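You operate a simulated robot arm through the tools that you are given. There is no shell and no other tool. Be economical: measure what you need, move in short steps, check, and stop when the job is done.

You run a simulated robot arm. Do the job below in one go: nothing can be reset, and whatever is moved stays where it is left.

Task
Put the probe away and close up the chiller.
Fine: probe in its holder, port covered, low rack in, door latched, vent closed.

The check looks at the end state, three seconds after you hand in, the way a careful person would. Anything else that was tipped, shoved, dropped, spilled or broken makes it a failure.

Robot
A 6-joint arm with a two-finger parallel gripper on a trunk, on a base that drives. Base frame: it is fixed to the floor where the robot stands at the start and does not move with it; the origin is under the middle of the robot, x ahead of it, y to its left, z up; the surface under the hand at the start is at about z = 0.42. Readings come in m, degrees, newtons and seconds.
With the tool pointing down near the work surface it reaches from about 0.18 to 0.6 m from the robot's upright axis, wherever it stands. Its first joint turns from -166.0 to 166.0 degrees. Places, roughly: chiller door [0.5, 0.5, 0.7]; door latch [0.4, 0.8, 1]; low rack [0.4, 0, 0.4]; port cover [0.5, -0.1, 1.3]; probe holder [0.7, 0.1, 1.2]; vent slider [0.2, -0.2, 1.2]. Payload 3.91 kg.
The tool frame sits at the grasp point between the pads (the TCP): z along the fingers, y along the line on which they close. The tips reach 0.03 m beyond it. The gripper opens to 0.11 m. The fingers are 0.02 m wide and 0.01 m thick; the gripper's body (0.048 by 0.112 m) begins 0.055 m behind the TCP.
Orientation is told as [roll, pitch, yaw] about the base's x, y, z axes, in that order, counted from this pose: with the fingers straight down and closing along the base's y, the tool's x points along the base's -x, its y along +y and its z along -z.

Tools
- The arm moves only by the tool move_arm. Its argument "plan" is a list of rows, each a list of 3 entries, a list of its own where there are three numbers: the shift along the base's x, y, z in units of 40 mm (1.0 is 40 mm), then the turn, a rotation vector about the base's x, y, z in units of 6 degrees (1.0 is 6 degrees), then the closure, from 0 (fully open) to 1 (shut). In form: [[[tx, ty, tz], [rx, ry, rz], fingers], ...]. A call has 1 to 12 rows; each row shifts and turns the commanded pose from where the row before left it. A call with a number of a shift or a turn outside -1 to 1 is refused whole. Rows are played at 5 a second. More than 0.05 m and 8.6 degrees between two rows, or a gripper value outside its range, and nothing of the call is played. Where a pose cannot be reached the arm comes as near as it can. A force on the tool above 70 N (or 10 N above the force at the start of the call, whichever is more), or a blocked arm, ends the call early, and 0.2 s more pass. The fingers move at their own pace (about 0.045 m/s each) and stop on an object; they squeeze with about 22 N. The grip force told is the motor's: it shows also when the fingers shut on nothing. Time passes only in rows, and 0.2 s behind the last, so rows that do not move let the fingers close. It gives the time, the measured TCP pose, the force on the tool (base axes), the opening and the grip force at its end, in the units of the frame above (readings bear some noise), with the torque about the TCP (base axes, N m) and any sound that the robot's microphone picked up, and new pictures: "pictures" is both (left out), scene, wrist or none.
- Cameras (640 x 400 px; columns grow to the right, rows downward): "scene" is now at [0.0099, 0.1545, 1.5418]; the picture's right is [0.02, -1.00, 0.00], its down [-0.84, -0.01, -0.55] and it looks along [0.55, 0.01, -0.84] (base axes); focal length 214 px, centre (320, 200). "wrist" rides on the gripper at [0.071, 0.022, -0.107] in the tool frame; the picture's right is [-0.29, 0.96, 0.00], its down [-0.76, -0.23, -0.61] and it looks along [-0.58, -0.18, 0.79] (tool axes); focal length 243 px, centre (320, 200). There is no depth. A picture from a camera that has moved, and an enlarged one, comes with that camera's place and axes in the base frame and with its lens.
- lift_body(by): slides the trunk up (or, below 0, down) by that many m; the arm and the scene camera ride with it, the base frame stays. It gives what a move gives, with no picture.
- base_move(legs): drives the robot by 1 to 6 legs, each [ahead, left, turn to the left] in m, m and degrees, along the robot's own axes; the way and the turn of a leg run together, so that a leg with both is an arc; at most 1.5 m and 180 degrees a leg. The arm and the cameras ride along, it lands a little off, and it stops where it bumps. It gives what a move gives, and a new picture of the scene camera.
- pan_tilt(pan, tilt): turns the head with the scene camera to pan (to the left, within 86 degrees either way) and tilt (down, from -29 to 69), counted from straight ahead of the robot. It gives what a move gives, and a new picture of the scene camera.
- zoom(camera, box): a new picture of the part [left, top, right, bottom] of that camera's present view, enlarged. The clock stands still meanwhile.
- finish_job(): hands the job in; it is judged then, once.

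Work in short steps. Places have to be worked out from the pictures, the camera data and where the tool is seen: move nearer, look again, correct. Check each grasp and each placing, and mend what went wrong. You have 120 turns and 260 pictures in all, those below and enlarged ones among them. Open the gripper and draw the arm clear of the work before you hand the job in, unless the task says otherwise; then end with one line.

The tools are called after "Call:" as name(argument=value, ...) on one line, values as JSON. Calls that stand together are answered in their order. move_arm: Moves the arm, as the interface text tells. Its arguments: {"type":"object","properties":{"plan":{"type":"array","items":{"type":"array"}},"pictures":{"type":"string","enum":["both","scene","wrist","none"]}},"required":["plan"]} The other tools are called the same way: lift_body (by) slides the trunk up or down; base_move (legs) drives the base; pan_tilt (pan, tilt) turns the head that bears the scene camera; zoom (camera, box) takes an enlarged picture of a part of a camera's view; finish_job () hands the job in.

At the start:

```text
time_s: 0.0
ee_pos: [0.3244, 0.0243, 1.1495]
ee_rot: [0.0, 0.0, 0.0]
contact_force: [0.0, -0.5, -0.4]
wrist_torque: [-0.03, 0.02, -0.02]
grip_width: 0.1101
gripper_force: 0.1
trunk travel left (down, up): [-0.525, 0.065]
robot x, y, heading: [-0.0005, 0.0019, 0.1]
head pan, tilt: [1.0, 56.9]
```

scene: 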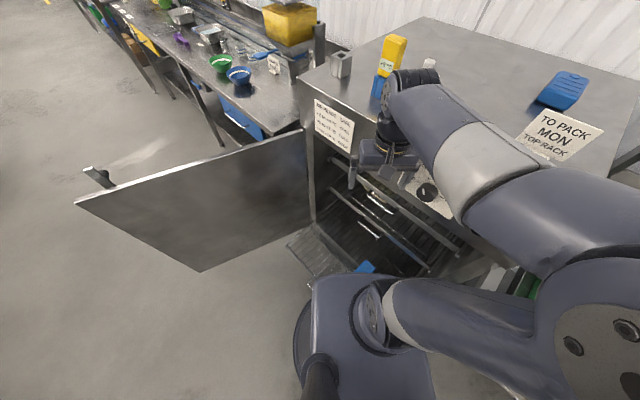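
wrist: 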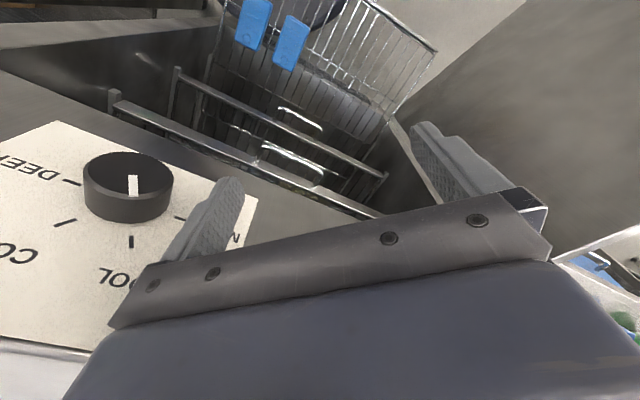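

The chiller stands ahead with its door open to the left; I see a notice on its front edge and a note on top. I zoom in to read those first.

Call:
zoom(camera="scene", box=[290, 20, 450, 180])

Call:
zoom(camera="scene", box=[280, 150, 480, 300])

Call:
zoom(camera="scene", box=[460, 50, 640, 180])

```text
2.50 times, centred on (370, 100) of scene
camera zoom: at [0.0099, 0.1545, 1.5418], right [0.02, -1.0, 0.0], down [-0.84, -0.01, -0.55], along [0.55, 0.01, -0.84], focal length 536 px, centre (195, 450)
```

zoom: 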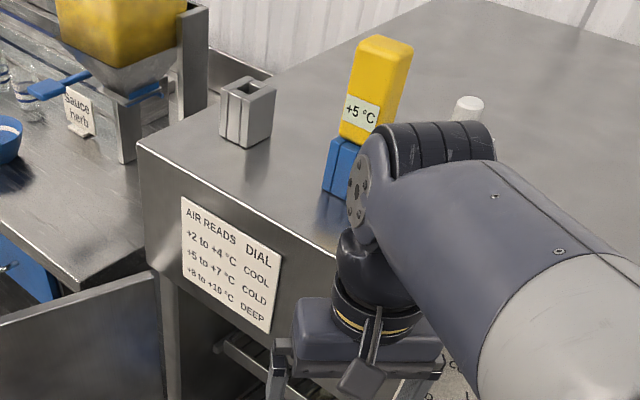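

```text
2.67 times, centred on (380, 225) of scene
camera zoom: at [0.0099, 0.1545, 1.5418], right [0.02, -1.0, 0.0], down [-0.84, -0.01, -0.55], along [0.55, 0.01, -0.84], focal length 572 px, centre (160, 133)
```

zoom: 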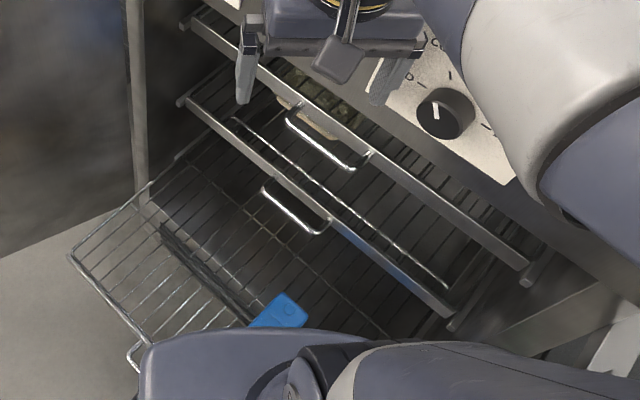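

```text
3.08 times, centred on (550, 115) of scene
camera zoom: at [0.0099, 0.1545, 1.5418], right [0.02, -1.0, 0.0], down [-0.84, -0.01, -0.55], along [0.55, 0.01, -0.84], focal length 660 px, centre (-388, 462)
```

zoom: 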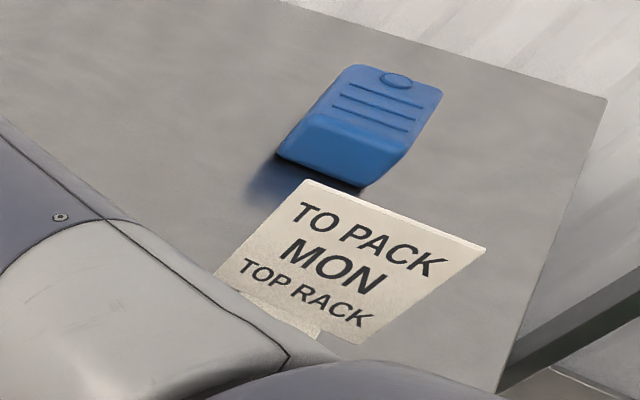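

I want a fuller view. I look with the head tilted up and to the right before moving anything.

Call:
pan_tilt(pan=-30, tilt=40)

Call:
pan_tilt(pan=35, tilt=40)

Call:
pan_tilt(pan=0, tilt=30)

```text
time_s: 1.0
ee_pos: [0.3247, 0.0236, 1.1492]
ee_rot: [0.1, 0.0, 0.1]
contact_force: [-1.0, -0.2, 0.0]
wrist_torque: [0.04, -0.02, 0.0]
grip_width: 0.1101
gripper_force: 0.0
trunk travel left (down, up): [-0.525, 0.065]
robot x, y, heading: [0.0032, -0.0022, -0.0]
head pan, tilt: [-30.0, 40.0]
camera scene: at [0.0135, 0.1108, 1.5649], right [-0.5, -0.87, 0.0], down [-0.56, 0.32, -0.77], along [0.66, -0.38, -0.64], focal length 214 px, centre (320, 200)
```

scene: 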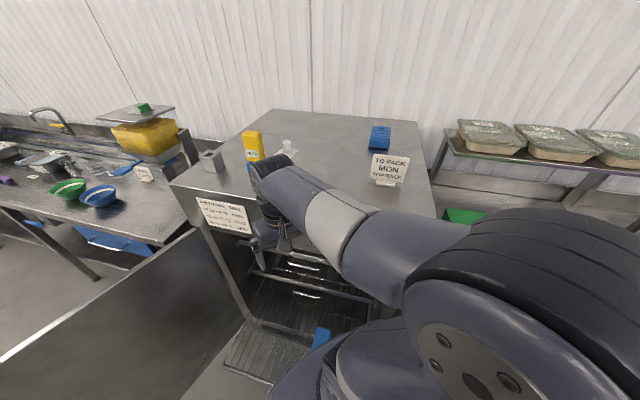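

```text
time_s: 2.3
ee_pos: [0.3236, 0.0234, 1.1502]
ee_rot: [0.0, 0.1, -0.1]
contact_force: [-0.3, -0.5, 0.0]
wrist_torque: [-0.01, -0.03, -0.01]
grip_width: 0.1102
gripper_force: 0.0
trunk travel left (down, up): [-0.525, 0.065]
robot x, y, heading: [-0.0014, -0.0044, 0.0]
head pan, tilt: [35.0, 40.0]
camera scene: at [0.0096, 0.202, 1.5649], right [0.57, -0.82, 0.0], down [-0.53, -0.37, -0.77], along [0.63, 0.44, -0.64], focal length 214 px, centre (320, 200)
```

scene: 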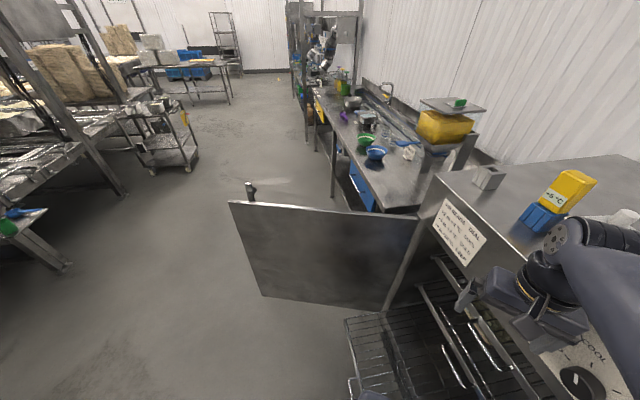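

```text
time_s: 3.3
ee_pos: [0.3242, 0.0241, 1.1504]
ee_rot: [0.0, 0.0, -0.1]
contact_force: [-0.2, -0.3, 0.0]
wrist_torque: [-0.01, -0.01, 0.02]
grip_width: 0.1099
gripper_force: 0.1
trunk travel left (down, up): [-0.525, 0.065]
robot x, y, heading: [-0.0036, -0.0014, -0.2]
head pan, tilt: [0.0, 30.0]
camera scene: at [0.0303, 0.1533, 1.5802], right [0.0, -1.0, 0.0], down [-0.5, 0.0, -0.87], along [0.87, 0.0, -0.5], focal length 214 px, centre (320, 200)
```

scene: 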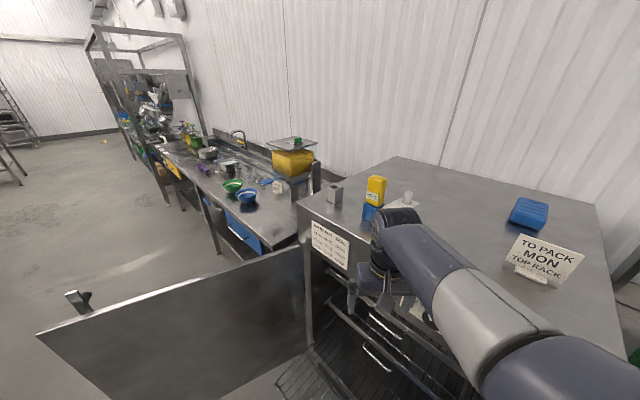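

The arm hides the middle of the top. I raise the hand and swing it back to the right so that the port, probe and holder show.

Call:
move_arm(plan=[[[-1, 0, 1], [0, 0, 0], 0], [[-1, 0, 1], [0, 0, 0], 0], [[-0.5, -1, 1], [0, 0, 0], 0], [[0, -1, 1], [0, 0, 0], 0], [[0, -1, 1], [0, 0, 0], 0], [[0, -1, 0], [0, 0, 0], 0], [[0, -1, 0], [0, 0, 0], 0]])

```text
refused: row 1 steps farther than a row can; nothing moved
```

The combined step was too long; I shorten each row.

Call:
move_arm(plan=[[[-0.8, 0, 0.8], [0, 0, 0], 0], [[-0.8, 0, 0.8], [0, 0, 0], 0], [[-0.5, -0.8, 0.8], [0, 0, 0], 0], [[0, -0.8, 0.8], [0, 0, 0], 0], [[0, -0.8, 0.8], [0, 0, 0], 0], [[0, -1, 0], [0, 0, 0], 0], [[0, -1, 0], [0, 0, 0], 0]])

```text
time_s: 4.9
ee_pos: [0.2427, -0.1515, 1.312]
ee_rot: [0.0, -0.1, 0.0]
contact_force: [-0.3, 0.5, -1.1]
wrist_torque: [-0.01, 0.0, -0.01]
grip_width: 0.1099
gripper_force: 0.1
trunk travel left (down, up): [-0.525, 0.065]
robot x, y, heading: [-0.0007, -0.0046, -0.0]
head pan, tilt: [0.0, 30.0]
camera scene: at [0.0305, 0.153, 1.5803], right [0.0, -1.0, 0.0], down [-0.5, 0.0, -0.87], along [0.87, 0.0, -0.5], focal length 214 px, centre (320, 200)
camera wrist: at [0.1718, -0.1283, 1.4184], right [0.29, 0.96, 0.0], down [0.76, -0.23, 0.61], along [0.58, -0.18, -0.79], focal length 243 px, centre (320, 200)
```

scene: 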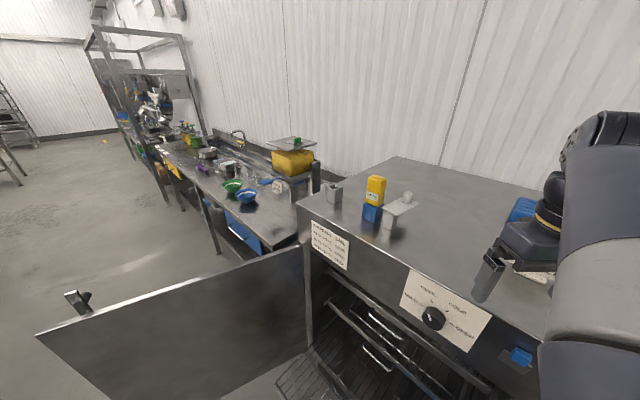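
wrist: 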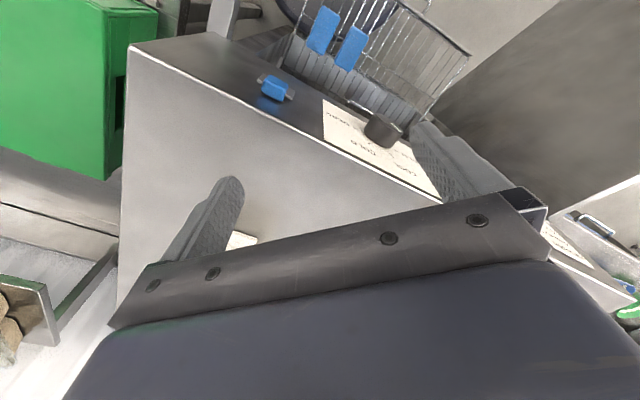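

The top is visible now. I zoom on the thermometer area and the front panel.

Call:
zoom(camera="scene", box=[310, 160, 440, 245])

Call:
zoom(camera="scene", box=[390, 250, 550, 390])

Call:
pan_tilt(pan=0, tilt=65)

```text
4.71 times, centred on (375, 202) of scene
camera zoom: at [0.0305, 0.153, 1.5803], right [0.0, -1.0, 0.0], down [-0.5, 0.0, -0.87], along [0.87, 0.0, -0.5], focal length 1009 px, centre (61, 188)
```

zoom: 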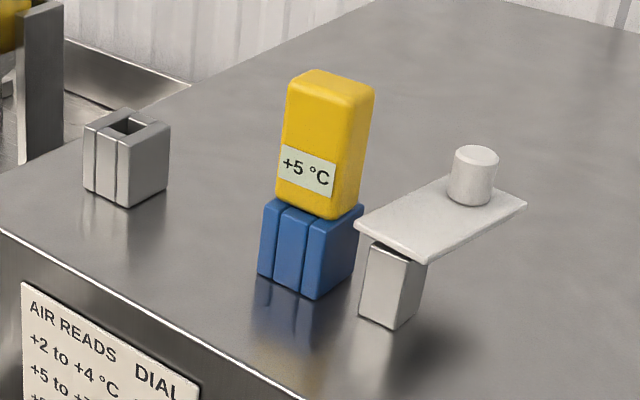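

```text
2.86 times, centred on (470, 320) of scene
camera zoom: at [0.0305, 0.153, 1.5803], right [0.0, -1.0, 0.0], down [-0.5, 0.0, -0.87], along [0.87, 0.0, -0.5], focal length 613 px, centre (-109, -143)
```

zoom: 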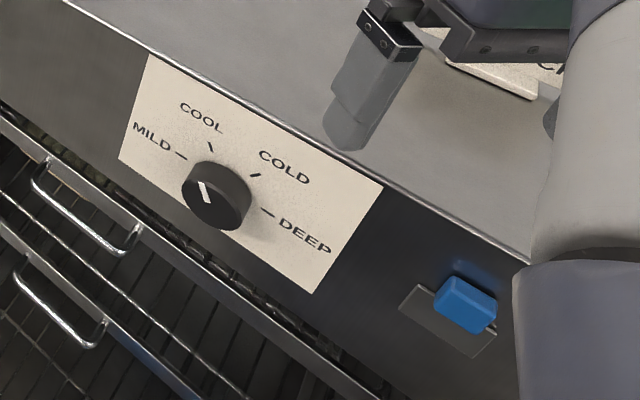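

```text
time_s: 5.9
ee_pos: [0.242, -0.1493, 1.3111]
ee_rot: [0.1, 0.0, 0.0]
contact_force: [-0.6, -0.5, 0.4]
wrist_torque: [-0.02, 0.02, 0.06]
grip_width: 0.1101
gripper_force: 0.1
trunk travel left (down, up): [-0.525, 0.065]
robot x, y, heading: [-0.0025, 0.0002, -0.0]
head pan, tilt: [0.0, 65.0]
camera scene: at [0.0006, 0.1532, 1.5327], right [0.0, -1.0, 0.0], down [-0.91, 0.0, -0.42], along [0.42, 0.0, -0.91], focal length 214 px, centre (320, 200)
```

scene: 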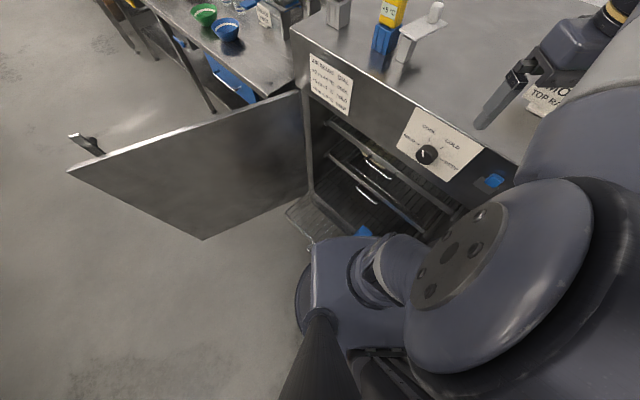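

By triangulating, the chiller top is at about z≈1.2, its front runs along (0.73,0.68) and faces the robot's left rear; the grey slotted block at about (0.68,0.11) is the probe holder, the yellow probe sits in the blue block at about (0.55,-0.01), and the white plate on a post is the port cover. Before driving I check the sides for room.

Call:
pan_tilt(pan=-86, tilt=45)

Call:
pan_tilt(pan=86, tilt=45)

```text
time_s: 7.5
ee_pos: [0.2427, -0.1501, 1.3116]
ee_rot: [0.0, 0.0, 0.0]
contact_force: [0.0, 0.4, -0.1]
wrist_torque: [0.0, 0.01, -0.01]
grip_width: 0.11
gripper_force: 0.0
trunk travel left (down, up): [-0.525, 0.065]
robot x, y, heading: [-0.0015, 0.0012, -0.1]
head pan, tilt: [-85.9, 45.0]
camera scene: at [-0.0543, 0.0721, 1.5576], right [-1.0, -0.07, 0.0], down [-0.05, 0.71, -0.71], along [0.05, -0.71, -0.71], focal length 214 px, centre (320, 200)
```

scene: 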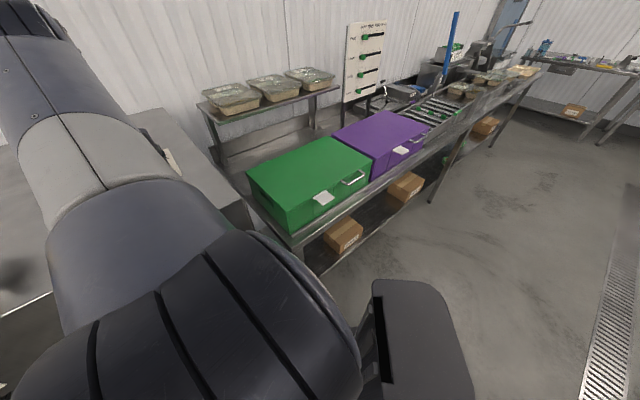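

```text
time_s: 10.1
ee_pos: [0.2413, -0.1491, 1.3109]
ee_rot: [-0.1, 0.0, 0.1]
contact_force: [0.3, -0.3, 0.2]
wrist_torque: [-0.03, 0.04, 0.01]
grip_width: 0.1097
gripper_force: 0.1
trunk travel left (down, up): [-0.525, 0.065]
robot x, y, heading: [0.0001, -0.0012, 0.1]
head pan, tilt: [85.9, 45.0]
camera scene: at [-0.0543, 0.2344, 1.5576], right [1.0, -0.07, 0.0], down [-0.05, -0.71, -0.71], along [0.05, 0.71, -0.71], focal length 214 px, centre (320, 200)
```

scene: 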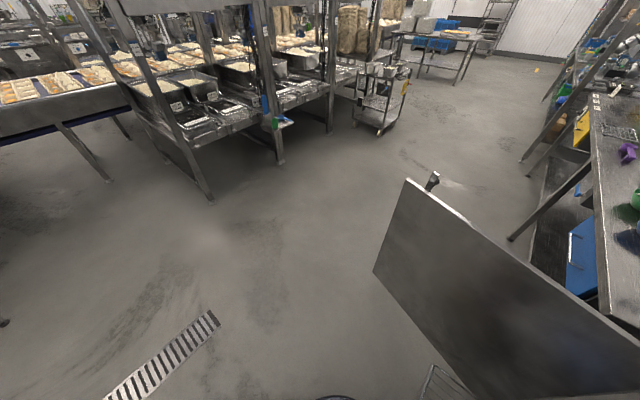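

There is open floor to the left and rear. I back off along the chiller's facing and turn to face it squarely.

Call:
base_move(legs=[[-0.22, 0.24, 0], [0, 0, -47]])

Call:
pan_tilt(pan=0, tilt=40)

```text
time_s: 14.4
ee_pos: [-0.1612, -0.039, 1.31]
ee_rot: [0.0, -0.1, -46.9]
contact_force: [-0.5, 1.0, -0.7]
wrist_torque: [-0.01, -0.03, -0.02]
grip_width: 0.1101
gripper_force: 0.0
trunk travel left (down, up): [-0.525, 0.065]
robot x, y, heading: [-0.2189, 0.24, -46.7]
head pan, tilt: [85.9, 45.0]
camera scene: at [-0.0842, 0.4406, 1.5576], right [0.63, -0.78, 0.0], down [-0.55, -0.45, -0.71], along [0.55, 0.45, -0.71], focal length 214 px, centre (320, 200)
```

scene: 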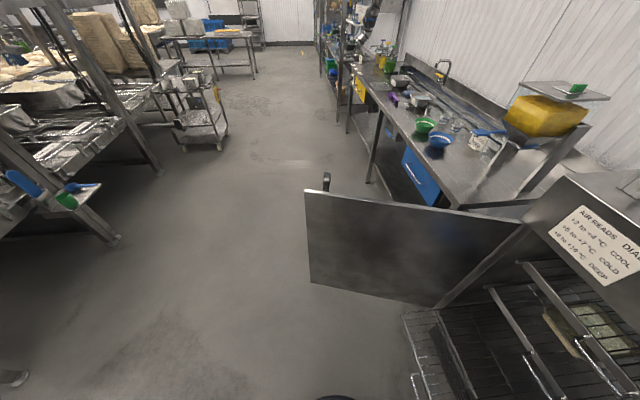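

```text
time_s: 16.0
ee_pos: [-0.1612, -0.0393, 1.3112]
ee_rot: [0.0, 0.0, -46.8]
contact_force: [0.4, -0.6, -0.1]
wrist_torque: [0.01, 0.03, 0.02]
grip_width: 0.1099
gripper_force: 0.1
trunk travel left (down, up): [-0.525, 0.065]
robot x, y, heading: [-0.219, 0.2389, -46.9]
head pan, tilt: [0.0, 40.0]
camera scene: at [-0.089, 0.3274, 1.5649], right [-0.73, -0.69, 0.0], down [-0.44, 0.47, -0.77], along [0.53, -0.56, -0.64], focal length 214 px, centre (320, 200)
```

scene: 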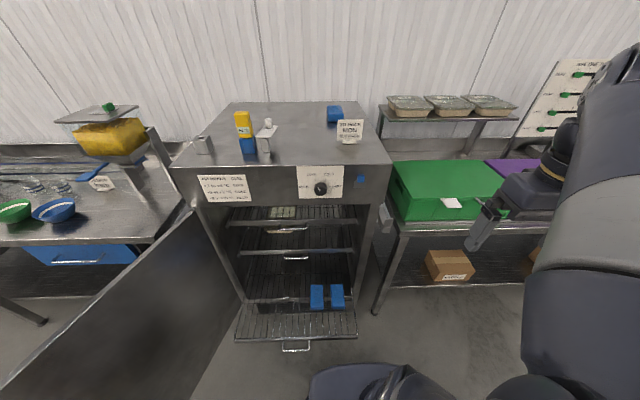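

Now a clear frontal view. I zoom in on the top, the front panel and the low rack.

Call:
zoom(camera="scene", box=[170, 95, 390, 210])

Call:
zoom(camera="scene", box=[190, 190, 400, 360])

```text
2.91 times, centred on (280, 152) of scene
camera zoom: at [-0.089, 0.3274, 1.5649], right [-0.73, -0.69, 0.0], down [-0.44, 0.47, -0.77], along [0.53, -0.56, -0.64], focal length 624 px, centre (436, 338)
```

zoom: 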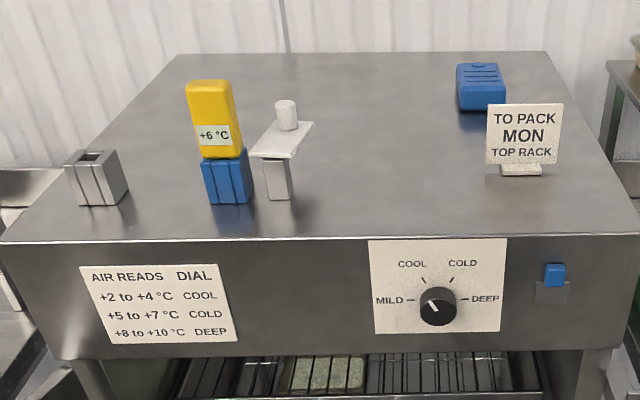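

```text
2.35 times, centred on (295, 275) of scene
camera zoom: at [-0.089, 0.3274, 1.5649], right [-0.73, -0.69, 0.0], down [-0.44, 0.47, -0.77], along [0.53, -0.56, -0.64], focal length 505 px, centre (379, 24)
```

zoom: 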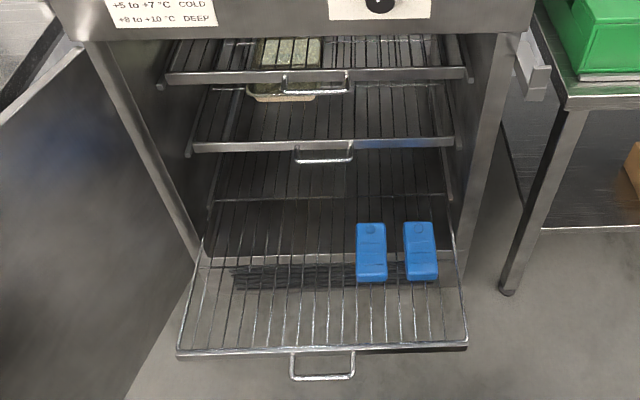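

I judge the chiller's facing at about -44° and the probe/holder to lie about 0.08 m behind its front edge. I drive left then ahead so that both come within reach.

Call:
base_move(legs=[[0, 0.29, 2.9], [0.26, 0, 0]])

```text
time_s: 19.5
ee_pos: [0.2541, -0.0157, 1.3112]
ee_rot: [0.1, 0.0, -44.0]
contact_force: [0.5, 0.4, 0.6]
wrist_torque: [-0.04, 0.02, -0.03]
grip_width: 0.1102
gripper_force: 0.0
trunk travel left (down, up): [-0.525, 0.065]
robot x, y, heading: [0.1823, 0.2609, -43.7]
head pan, tilt: [0.0, 40.0]
camera scene: at [0.3082, 0.3538, 1.5649], right [-0.69, -0.72, 0.0], down [-0.46, 0.45, -0.77], along [0.55, -0.53, -0.64], focal length 214 px, centre (320, 200)
```

scene: 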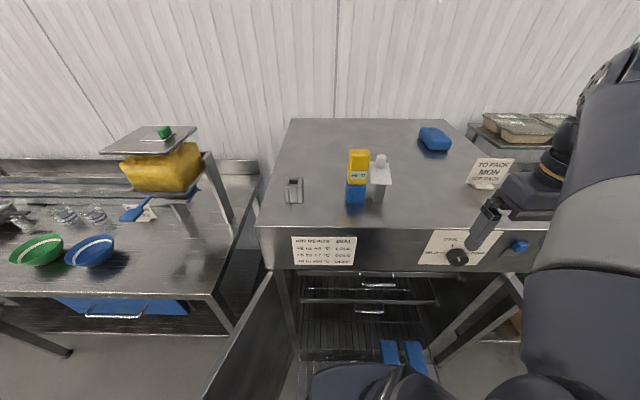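

Facing square now. I slide the hand left in front of the probe for a close wrist view.

Call:
move_arm(plan=[[[0.7, 0.72, 0], [0, 0, 0], 0], [[0.7, 0.72, 0], [0, 0, 0], 0], [[0.7, 0.72, 0], [0, 0, 0], 0], [[0.7, 0.72, 0], [0, 0, 0], 0], [[0.7, 0.72, 0.5], [0, 0, 0], 0], [[0.3, 0.32, 0.5], [0, 0, 0], 0]])

```text
time_s: 20.9
ee_pos: [0.4106, 0.141, 1.3418]
ee_rot: [0.1, 0.0, -44.0]
contact_force: [0.1, 0.0, 0.3]
wrist_torque: [-0.01, 0.02, 0.0]
grip_width: 0.1101
gripper_force: 0.1
out of reach, approached as far as the arm can: row 6
trunk travel left (down, up): [-0.525, 0.065]
robot x, y, heading: [0.183, 0.2608, -43.8]
head pan, tilt: [0.0, 40.0]
camera scene: at [0.3082, 0.354, 1.5649], right [-0.69, -0.72, 0.0], down [-0.46, 0.45, -0.77], along [0.55, -0.53, -0.64], focal length 214 px, centre (320, 200)
camera wrist: at [0.3743, 0.2078, 1.4489], right [0.87, 0.49, 0.0], down [0.39, -0.69, 0.61], along [0.3, -0.53, -0.79], focal length 243 px, centre (320, 200)
```

scene: 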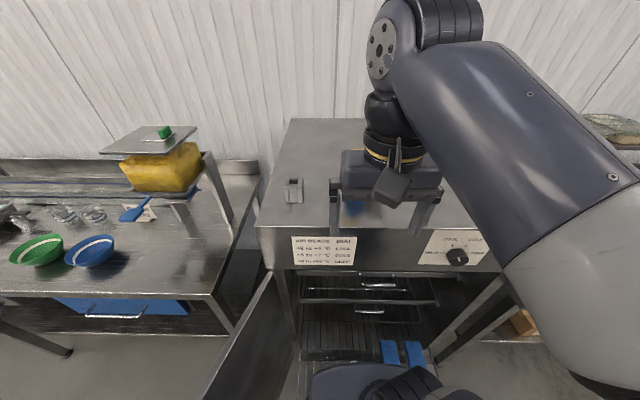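
wrist: 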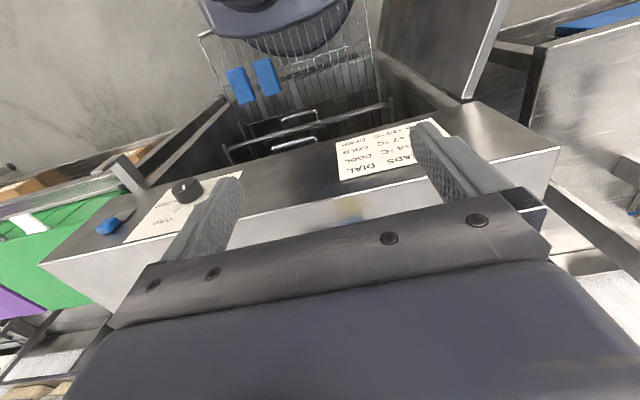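

The wrist camera only sees behind the hand, so the scene camera serves better here. I raise the trunk for headroom and draw the hand back to the right for a close look at probe, block and holder.

Call:
lift_body(by=0.065)

Call:
move_arm(plan=[[[-0.7, -0.72, 0], [0, 0, 0], 0], [[-0.7, -0.72, 0], [0, 0, 0], 0], [[-0.7, -0.72, 0], [0, 0, 0], 0], [[-0.7, -0.72, 0], [0, 0, 0], 0], [[-0.7, -0.72, 0], [0, 0, 0], 0]], pictures="scene")

Call:
zoom(camera="scene", box=[270, 130, 420, 230])

```text
time_s: 22.0
ee_pos: [0.4099, 0.1415, 1.4072]
ee_rot: [0.1, -0.3, -44.0]
contact_force: [-0.3, 0.1, 0.9]
wrist_torque: [0.04, -0.03, -0.02]
grip_width: 0.1101
gripper_force: 0.0
trunk travel left (down, up): [-0.59, 0.0]
robot x, y, heading: [0.1865, 0.26, -44.2]
head pan, tilt: [0.0, 40.0]
```

```text
time_s: 23.2
ee_pos: [0.2703, -0.0059, 1.4042]
ee_rot: [0.1, -0.2, -43.8]
contact_force: [-0.2, 0.7, 0.2]
wrist_torque: [0.0, -0.01, -0.04]
grip_width: 0.11
gripper_force: 0.0
out of reach, approached as far as the arm can: row 1
trunk travel left (down, up): [-0.59, 0.0]
robot x, y, heading: [0.186, 0.2599, -44.1]
head pan, tilt: [0.0, 40.0]
camera scene: at [0.3079, 0.3536, 1.6299], right [-0.69, -0.72, 0.0], down [-0.46, 0.45, -0.77], along [0.55, -0.53, -0.64], focal length 214 px, centre (320, 200)
```

scene: 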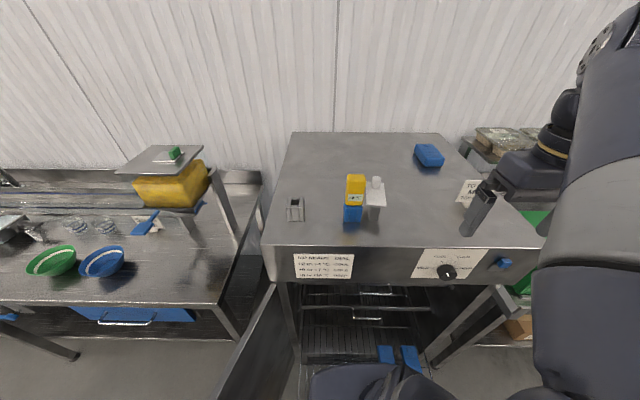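

```text
4.00 times, centred on (345, 180) of scene
camera zoom: at [0.3079, 0.3536, 1.6299], right [-0.69, -0.72, 0.0], down [-0.46, 0.45, -0.77], along [0.55, -0.53, -0.64], focal length 858 px, centre (220, 280)
```

zoom: 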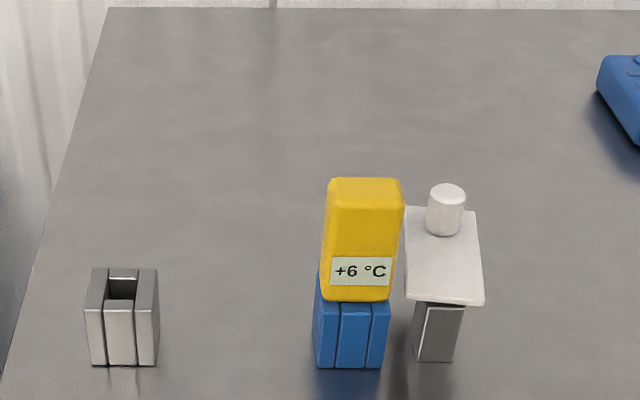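

By comparing pictures at two trunk heights, the top is at z≈1.225, the probe's yellow body is centred near (0.54,-0.006) with z 1.28–1.355, and the holder lies 0.148 m further left along the front direction. I will grip the body front-to-back so the fingers avoid the cover plate; first I turn the hand 90°.

Call:
move_arm(plan=[[[0, 0, 0], [0, 0, 1], 0], [[0, 0, 0], [0, 0, 1], 0], [[0, 0, 0], [0, 0, 1], 0], [[0, 0, 0], [0, 0, 1], 0], [[0, 0, 0], [0, 0, 1], 0], [[0, 0, 0], [0, 0, 1], 0], [[0, 0, 0], [0, 0, 1], 0], [[0, 0, 0], [0, 0, 1], 0]], pictures="none")

Call:
move_arm(plan=[[[0, 0, 0], [0, 0, 1], 0], [[0, 0, 0], [0, 0, 1], 0], [[0, 0, 0], [0, 0, 1], 0], [[0, 0, 0], [0, 0, 1], 0], [[0, 0, 0], [0, 0, 1], 0], [[0, 0, 0], [0, 0, 1], 0], [[0, 0, 0], [0, 0, 1], 0]], pictures="scene")

```text
time_s: 25.0
ee_pos: [0.2698, -0.0045, 1.4044]
ee_rot: [0.1, -0.2, 4.2]
contact_force: [0.3, 0.0, 0.0]
wrist_torque: [-0.01, 0.01, -0.01]
grip_width: 0.1103
gripper_force: 0.2
trunk travel left (down, up): [-0.59, 0.0]
robot x, y, heading: [0.1832, 0.2616, -44.0]
head pan, tilt: [0.0, 40.0]
```

```text
time_s: 26.6
ee_pos: [0.2701, -0.0042, 1.4033]
ee_rot: [0.1, -0.1, 46.2]
contact_force: [-0.1, 0.4, 1.1]
wrist_torque: [-0.02, -0.01, -0.01]
grip_width: 0.1101
gripper_force: 0.0
trunk travel left (down, up): [-0.59, 0.0]
robot x, y, heading: [0.1848, 0.2599, -44.0]
head pan, tilt: [0.0, 40.0]
camera scene: at [0.308, 0.3541, 1.6299], right [-0.69, -0.72, 0.0], down [-0.46, 0.45, -0.77], along [0.55, -0.53, -0.64], focal length 214 px, centre (320, 200)
```

scene: 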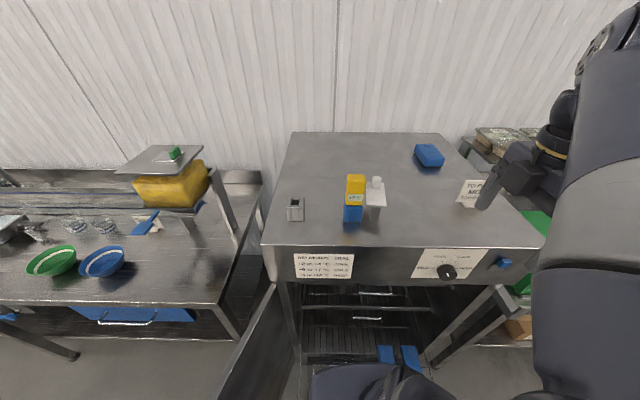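

The hand is turned. I slide it left in line with the probe while trying to gain height.

Call:
move_arm(plan=[[[0.647, 0.669, 0.2], [0, 0, 0], 0], [[0.647, 0.669, 0.2], [0, 0, 0], 0], [[0.647, 0.669, 0.2], [0, 0, 0], 0], [[0.647, 0.669, 0.2], [0, 0, 0], 0], [[0.647, 0.669, 0.2], [0, 0, 0], 0]])

```text
time_s: 27.8
ee_pos: [0.4089, 0.1222, 1.4092]
ee_rot: [-0.2, -0.2, 46.0]
contact_force: [-0.4, -0.4, 0.7]
wrist_torque: [-0.01, 0.03, 0.01]
grip_width: 0.1101
gripper_force: 0.0
out of reach, approached as far as the arm can: row 2, 3, 4, 5
trunk travel left (down, up): [-0.59, 0.0]
robot x, y, heading: [0.1882, 0.2606, -44.2]
head pan, tilt: [0.0, 40.0]
camera scene: at [0.3083, 0.354, 1.6299], right [-0.69, -0.72, 0.0], down [-0.46, 0.45, -0.77], along [0.55, -0.53, -0.64], focal length 214 px, centre (320, 200)
camera wrist: at [0.3444, 0.0876, 1.5159], right [-0.49, 0.87, 0.0], down [0.69, 0.39, 0.61], along [0.53, 0.3, -0.79], focal length 243 px, centre (320, 200)
```

scene: 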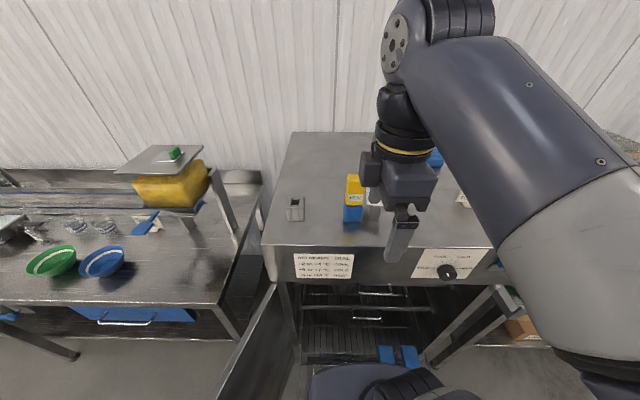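
wrist: 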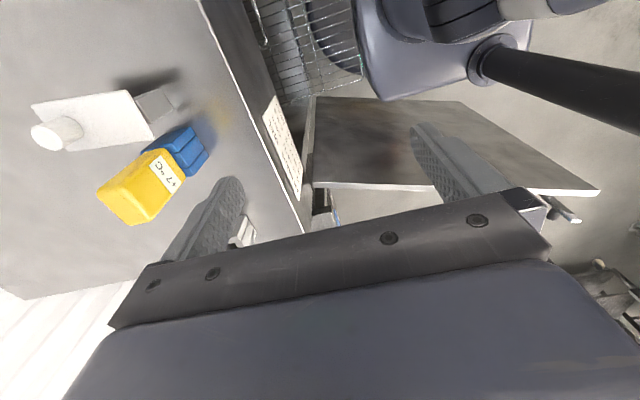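

I zoom the wrist picture to measure the probe's top height before moving over it.

Call:
zoom(camera="wrist", box=[20, 70, 260, 240])

```text
2.35 times, centred on (140, 155) of wrist
camera zoom: at [0.3444, 0.0876, 1.5159], right [-0.49, 0.87, 0.0], down [0.69, 0.39, 0.61], along [0.53, 0.3, -0.79], focal length 571 px, centre (744, 306)
```

zoom: 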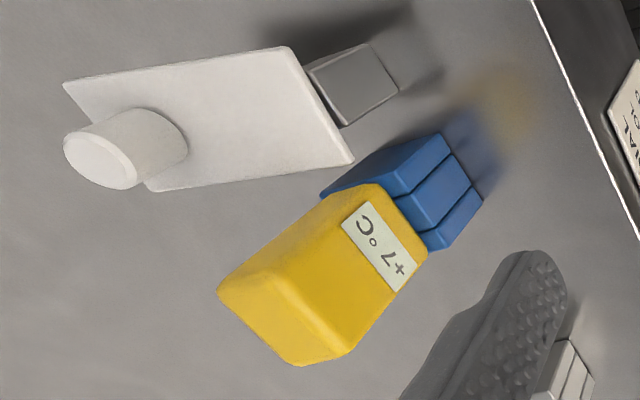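

The probe's top is at z≈1.355, centred near u=0.388, v=0.377 (chiller axes). The tips at 1.379 clear it, so I move forward over it.

Call:
move_arm(plan=[[[0.66, -0.605, 0], [0, 0, 0], 0], [[0.66, -0.605, 0], [0, 0, 0], 0], [[0.66, -0.605, 0], [0, 0, 0], 0], [[0.66, -0.605, 0], [0, 0, 0], 0], [[0.66, -0.605, 0], [0, 0, 0], 0]])

```text
time_s: 29.0
ee_pos: [0.5405, 0.0004, 1.4079]
ee_rot: [0.0, -0.2, 46.0]
contact_force: [-0.2, -0.9, 0.4]
wrist_torque: [-0.01, -0.03, 0.01]
grip_width: 0.1099
gripper_force: 0.1
trunk travel left (down, up): [-0.59, 0.0]
robot x, y, heading: [0.1823, 0.2626, -44.0]
head pan, tilt: [0.0, 40.0]
camera scene: at [0.3086, 0.3536, 1.6299], right [-0.69, -0.72, 0.0], down [-0.46, 0.45, -0.77], along [0.55, -0.53, -0.64], focal length 214 px, centre (320, 200)
camera wrist: at [0.4759, -0.0356, 1.5151], right [-0.49, 0.87, 0.0], down [0.69, 0.39, 0.61], along [0.53, 0.3, -0.79], focal length 243 px, centre (320, 200)
```

scene: 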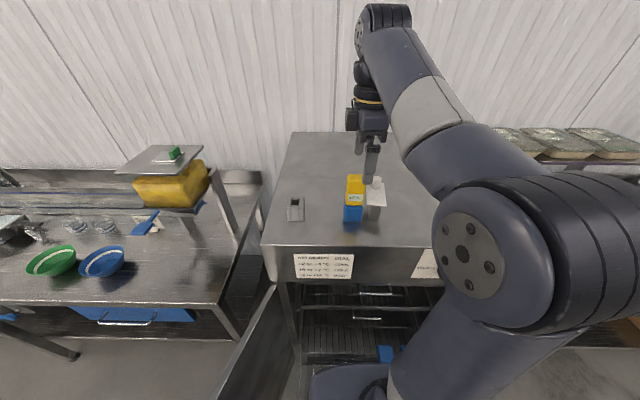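
wrist: 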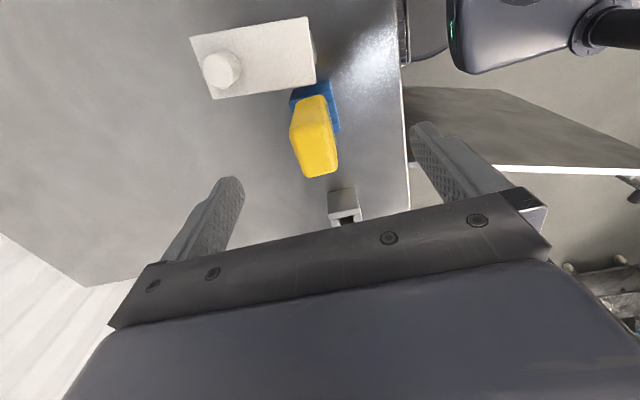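

The wrist view puts the probe at about u=0.391, v=0.383, nearly under the TCP; the scene view suggests the hand is a little right. I zoom to check.

Call:
zoom(camera="scene", box=[310, 90, 430, 240])

Call:
zoom(camera="wrist", box=[180, 0, 500, 240])

```text
2.67 times, centred on (370, 165) of scene
camera zoom: at [0.3086, 0.3536, 1.6299], right [-0.69, -0.72, 0.0], down [-0.46, 0.45, -0.77], along [0.55, -0.53, -0.64], focal length 572 px, centre (187, 293)
```

zoom: 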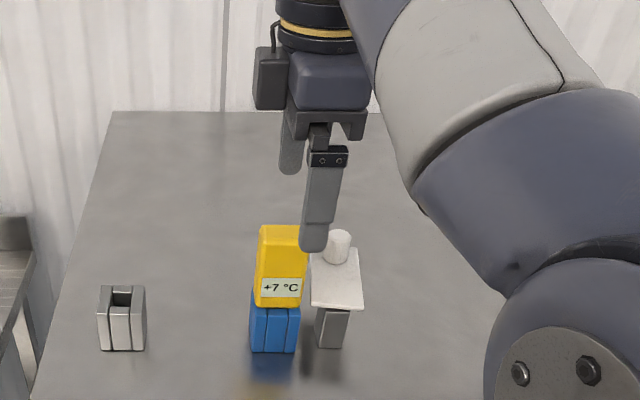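

```text
1.67 times, centred on (340, 120) of wrist
camera zoom: at [0.4759, -0.0356, 1.5151], right [-0.49, 0.87, 0.0], down [0.69, 0.39, 0.61], along [0.53, 0.3, -0.79], focal length 404 px, centre (287, 333)
```

zoom: 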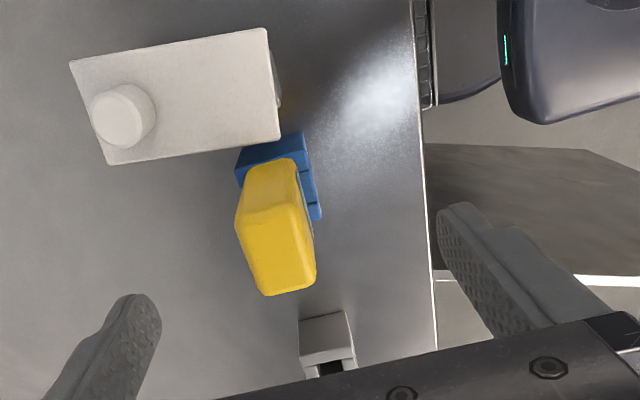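

Calibration agrees: probe centre at u≈0.387, v≈0.385, so I shift 9 mm left and begin descending.

Call:
move_arm(plan=[[[0.157, 0.162, 0], [0, 0, 0], 0], [[0, 0, -0.7], [0, 0, 0], 0], [[0, 0, -0.6], [0, 0, 0], 0]], pictures="scene")

```text
time_s: 29.8
ee_pos: [0.546, 0.0074, 1.3568]
ee_rot: [0.2, -0.2, 45.9]
contact_force: [-0.4, -0.6, -0.2]
wrist_torque: [0.0, -0.02, 0.02]
grip_width: 0.1101
gripper_force: 0.1
trunk travel left (down, up): [-0.59, 0.0]
robot x, y, heading: [0.1818, 0.2597, -44.1]
head pan, tilt: [0.0, 40.0]
camera scene: at [0.3079, 0.3541, 1.6299], right [-0.69, -0.72, 0.0], down [-0.46, 0.45, -0.77], along [0.55, -0.53, -0.64], focal length 214 px, centre (320, 200)
```

scene: 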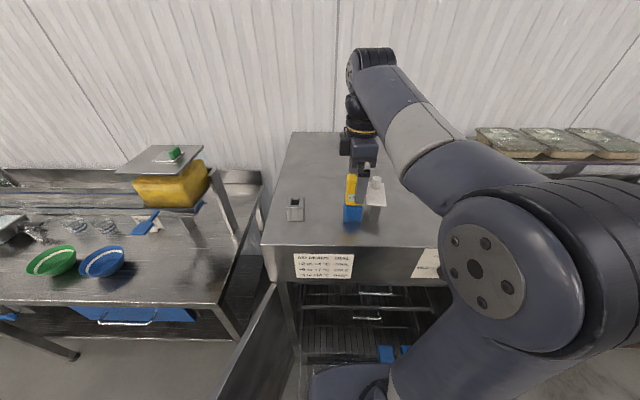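

The fingers straddle the probe. I descend 40 mm more and close.

Call:
move_arm(plan=[[[0, 0, -0.5], [0, 0, 0], 0], [[0, 0, -0.5], [0, 0, 0], 0], [[0, 0, 0], [0, 0, 0], 0], [[0, 0, 0], [0, 0, 0], 1], [[0, 0, 0], [0, 0, 0], 1], [[0, 0, 0], [0, 0, 0], 1], [[0, 0, 0], [0, 0, 0], 1], [[0, 0, 0], [0, 0, 0], 1], [[0, 0, 0], [0, 0, 0], 1]])

Call:
zoom(camera="scene", box=[290, 120, 410, 230])

```text
time_s: 31.8
ee_pos: [0.5477, 0.0046, 1.3162]
ee_rot: [0.1, -0.1, 46.0]
contact_force: [9.4, -8.1, 2.8]
wrist_torque: [-0.33, -0.39, 0.01]
grip_width: 0.0298
gripper_force: 21.6
trunk travel left (down, up): [-0.59, 0.0]
robot x, y, heading: [0.181, 0.2621, -43.7]
head pan, tilt: [0.0, 40.0]
camera scene: at [0.3095, 0.3526, 1.6299], right [-0.69, -0.72, 0.0], down [-0.46, 0.45, -0.77], along [0.55, -0.53, -0.64], focal length 214 px, centre (320, 200)
camera wrist: at [0.483, -0.0304, 1.4239], right [-0.49, 0.87, 0.0], down [0.69, 0.39, 0.61], along [0.53, 0.3, -0.79], focal length 243 px, centre (320, 200)
```

scene: 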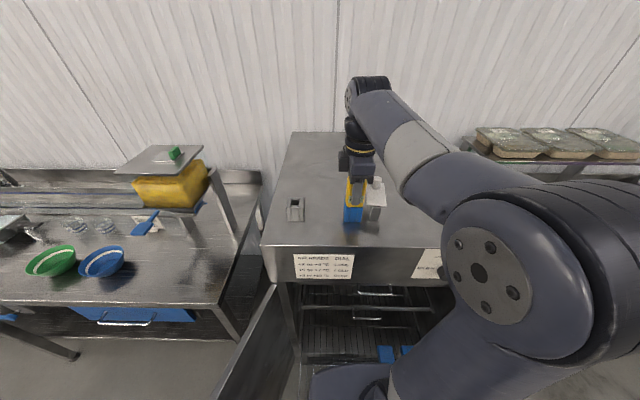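
wrist: 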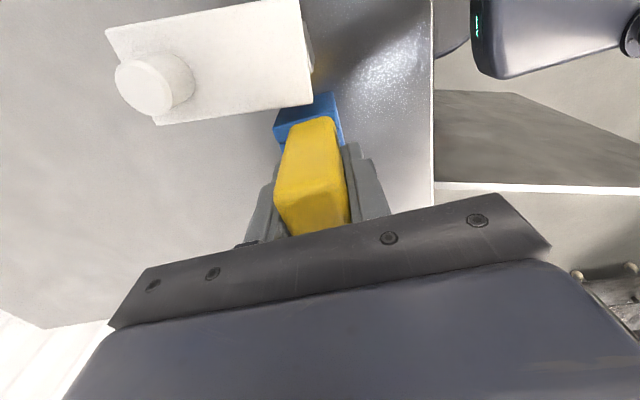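

```text
3.64 times, centred on (350, 175) of scene
camera zoom: at [0.3095, 0.3526, 1.6299], right [-0.69, -0.72, 0.0], down [-0.46, 0.45, -0.77], along [0.55, -0.53, -0.64], focal length 780 px, centre (211, 291)
```

zoom: 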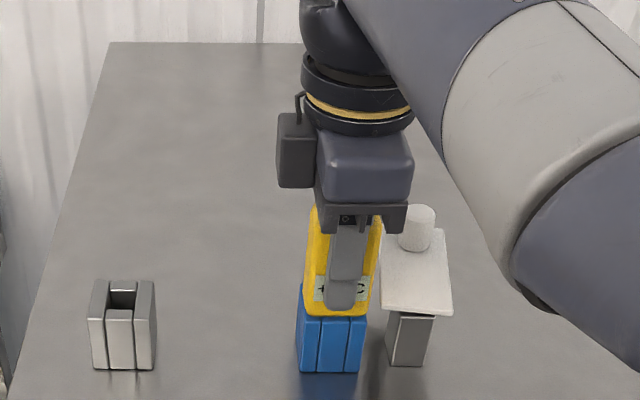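

Gripped at 30 mm width, with a 12 N sideways push that says the body sits ~3 mm further back. I null that and lift gently.

Call:
move_arm(plan=[[[0.07, -0.07, 0], [0, 0, 0], 1], [[0, 0, 0.25], [0, 0, 0], 1], [[0, 0, 0.5], [0, 0, 0], 1], [[0, 0, 0.5], [0, 0, 0], 1]])

Call:
zoom(camera="scene", box=[290, 120, 410, 230])

```text
time_s: 32.8
ee_pos: [0.5497, 0.0043, 1.368]
ee_rot: [0.1, -0.1, 46.0]
contact_force: [0.4, -0.1, -0.8]
wrist_torque: [0.03, 0.01, 0.01]
grip_width: 0.0297
gripper_force: 22.2
trunk travel left (down, up): [-0.59, 0.0]
robot x, y, heading: [0.1871, 0.2616, -43.9]
head pan, tilt: [0.0, 40.0]
camera scene: at [0.308, 0.3541, 1.6299], right [-0.69, -0.72, 0.0], down [-0.46, 0.45, -0.77], along [0.55, -0.53, -0.64], focal length 214 px, centre (320, 200)
camera wrist: at [0.4856, -0.0315, 1.4757], right [-0.49, 0.87, 0.0], down [0.69, 0.39, 0.61], along [0.53, 0.3, -0.79], focal length 243 px, centre (320, 200)
```

scene: 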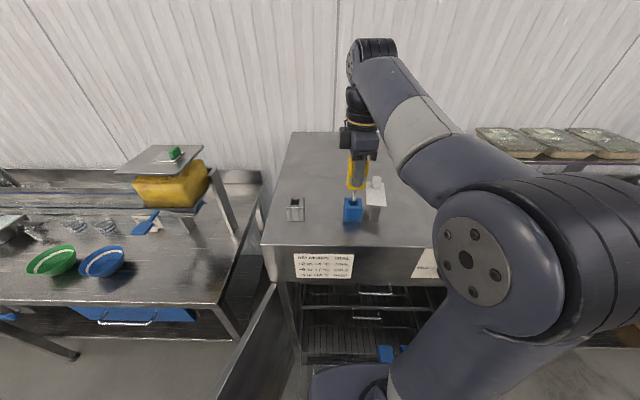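
wrist: 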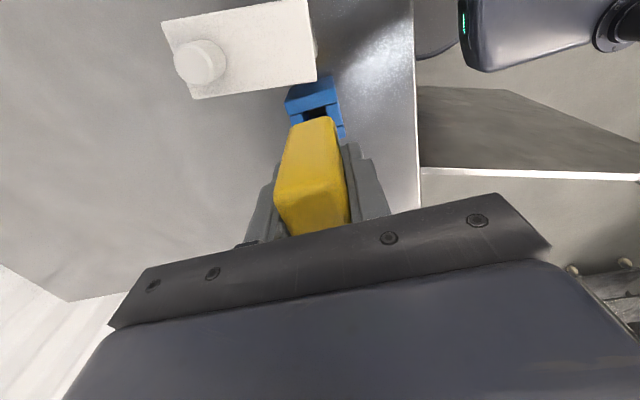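

```text
3.64 times, centred on (350, 175) of scene
camera zoom: at [0.308, 0.3541, 1.6299], right [-0.69, -0.72, 0.0], down [-0.46, 0.45, -0.77], along [0.55, -0.53, -0.64], focal length 780 px, centre (211, 291)
```

zoom: 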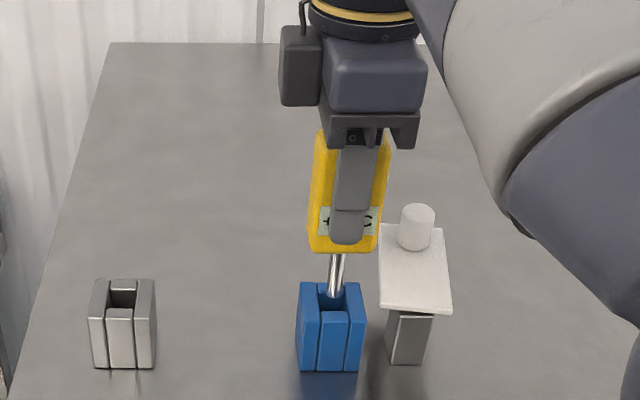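

The probe comes up with a metal rod of about 10 mm. I keep lifting.

Call:
move_arm(plan=[[[0, 0, 0.5], [0, 0, 0], 1], [[0, 0, 0.5], [0, 0, 0], 1], [[0, 0, 0.5], [0, 0, 0], 1]])

Call:
zoom(camera="scene", box=[290, 120, 410, 230])

```text
time_s: 33.6
ee_pos: [0.5469, 0.0057, 1.4209]
ee_rot: [-0.2, -0.2, 46.0]
contact_force: [-0.5, -0.6, -0.2]
wrist_torque: [-0.03, 0.01, 0.01]
grip_width: 0.0297
gripper_force: 22.2
out of reach, approached as far as the arm can: row 3
trunk travel left (down, up): [-0.59, 0.0]
robot x, y, heading: [0.1865, 0.2579, -44.0]
head pan, tilt: [0.0, 40.0]
camera scene: at [0.3078, 0.3542, 1.6299], right [-0.69, -0.72, 0.0], down [-0.46, 0.45, -0.77], along [0.55, -0.53, -0.64], focal length 214 px, centre (320, 200)
camera wrist: at [0.4829, -0.0298, 1.528], right [-0.49, 0.87, 0.0], down [0.69, 0.39, 0.61], along [0.53, 0.3, -0.79], focal length 243 px, centre (320, 200)
```

scene: 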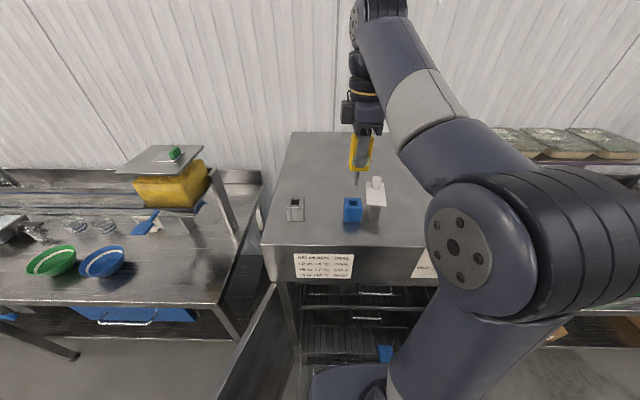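
wrist: 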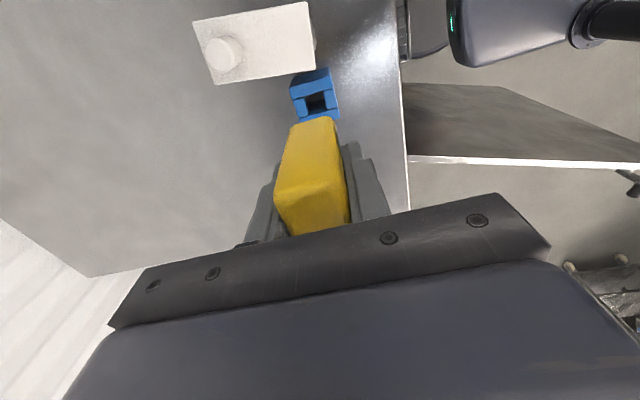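

```text
3.64 times, centred on (350, 175) of scene
camera zoom: at [0.3078, 0.3542, 1.6299], right [-0.69, -0.72, 0.0], down [-0.46, 0.45, -0.77], along [0.55, -0.53, -0.64], focal length 780 px, centre (211, 291)
```

zoom: 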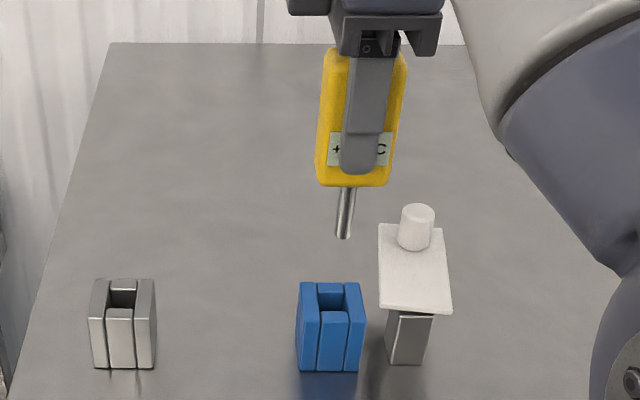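

The rod (about 40–50 mm) is clear. I zoom tightly on both blocks to get the exact offset between their holes.

Call:
zoom(camera="scene", box=[284, 190, 372, 230])

```text
7.27 times, centred on (328, 210) of scene
camera zoom: at [0.3078, 0.3542, 1.6299], right [-0.69, -0.72, 0.0], down [-0.46, 0.45, -0.77], along [0.55, -0.53, -0.64], focal length 1560 px, centre (262, 127)
```

zoom: 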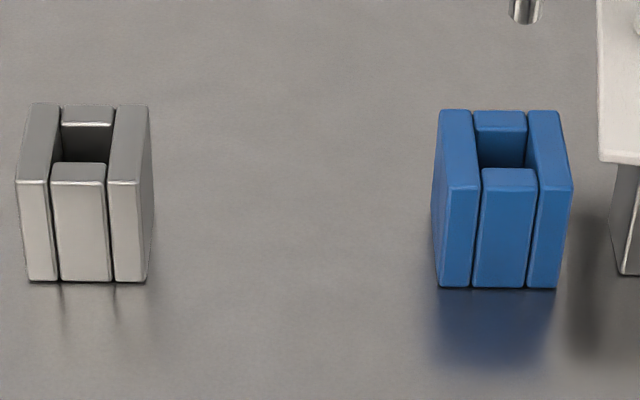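

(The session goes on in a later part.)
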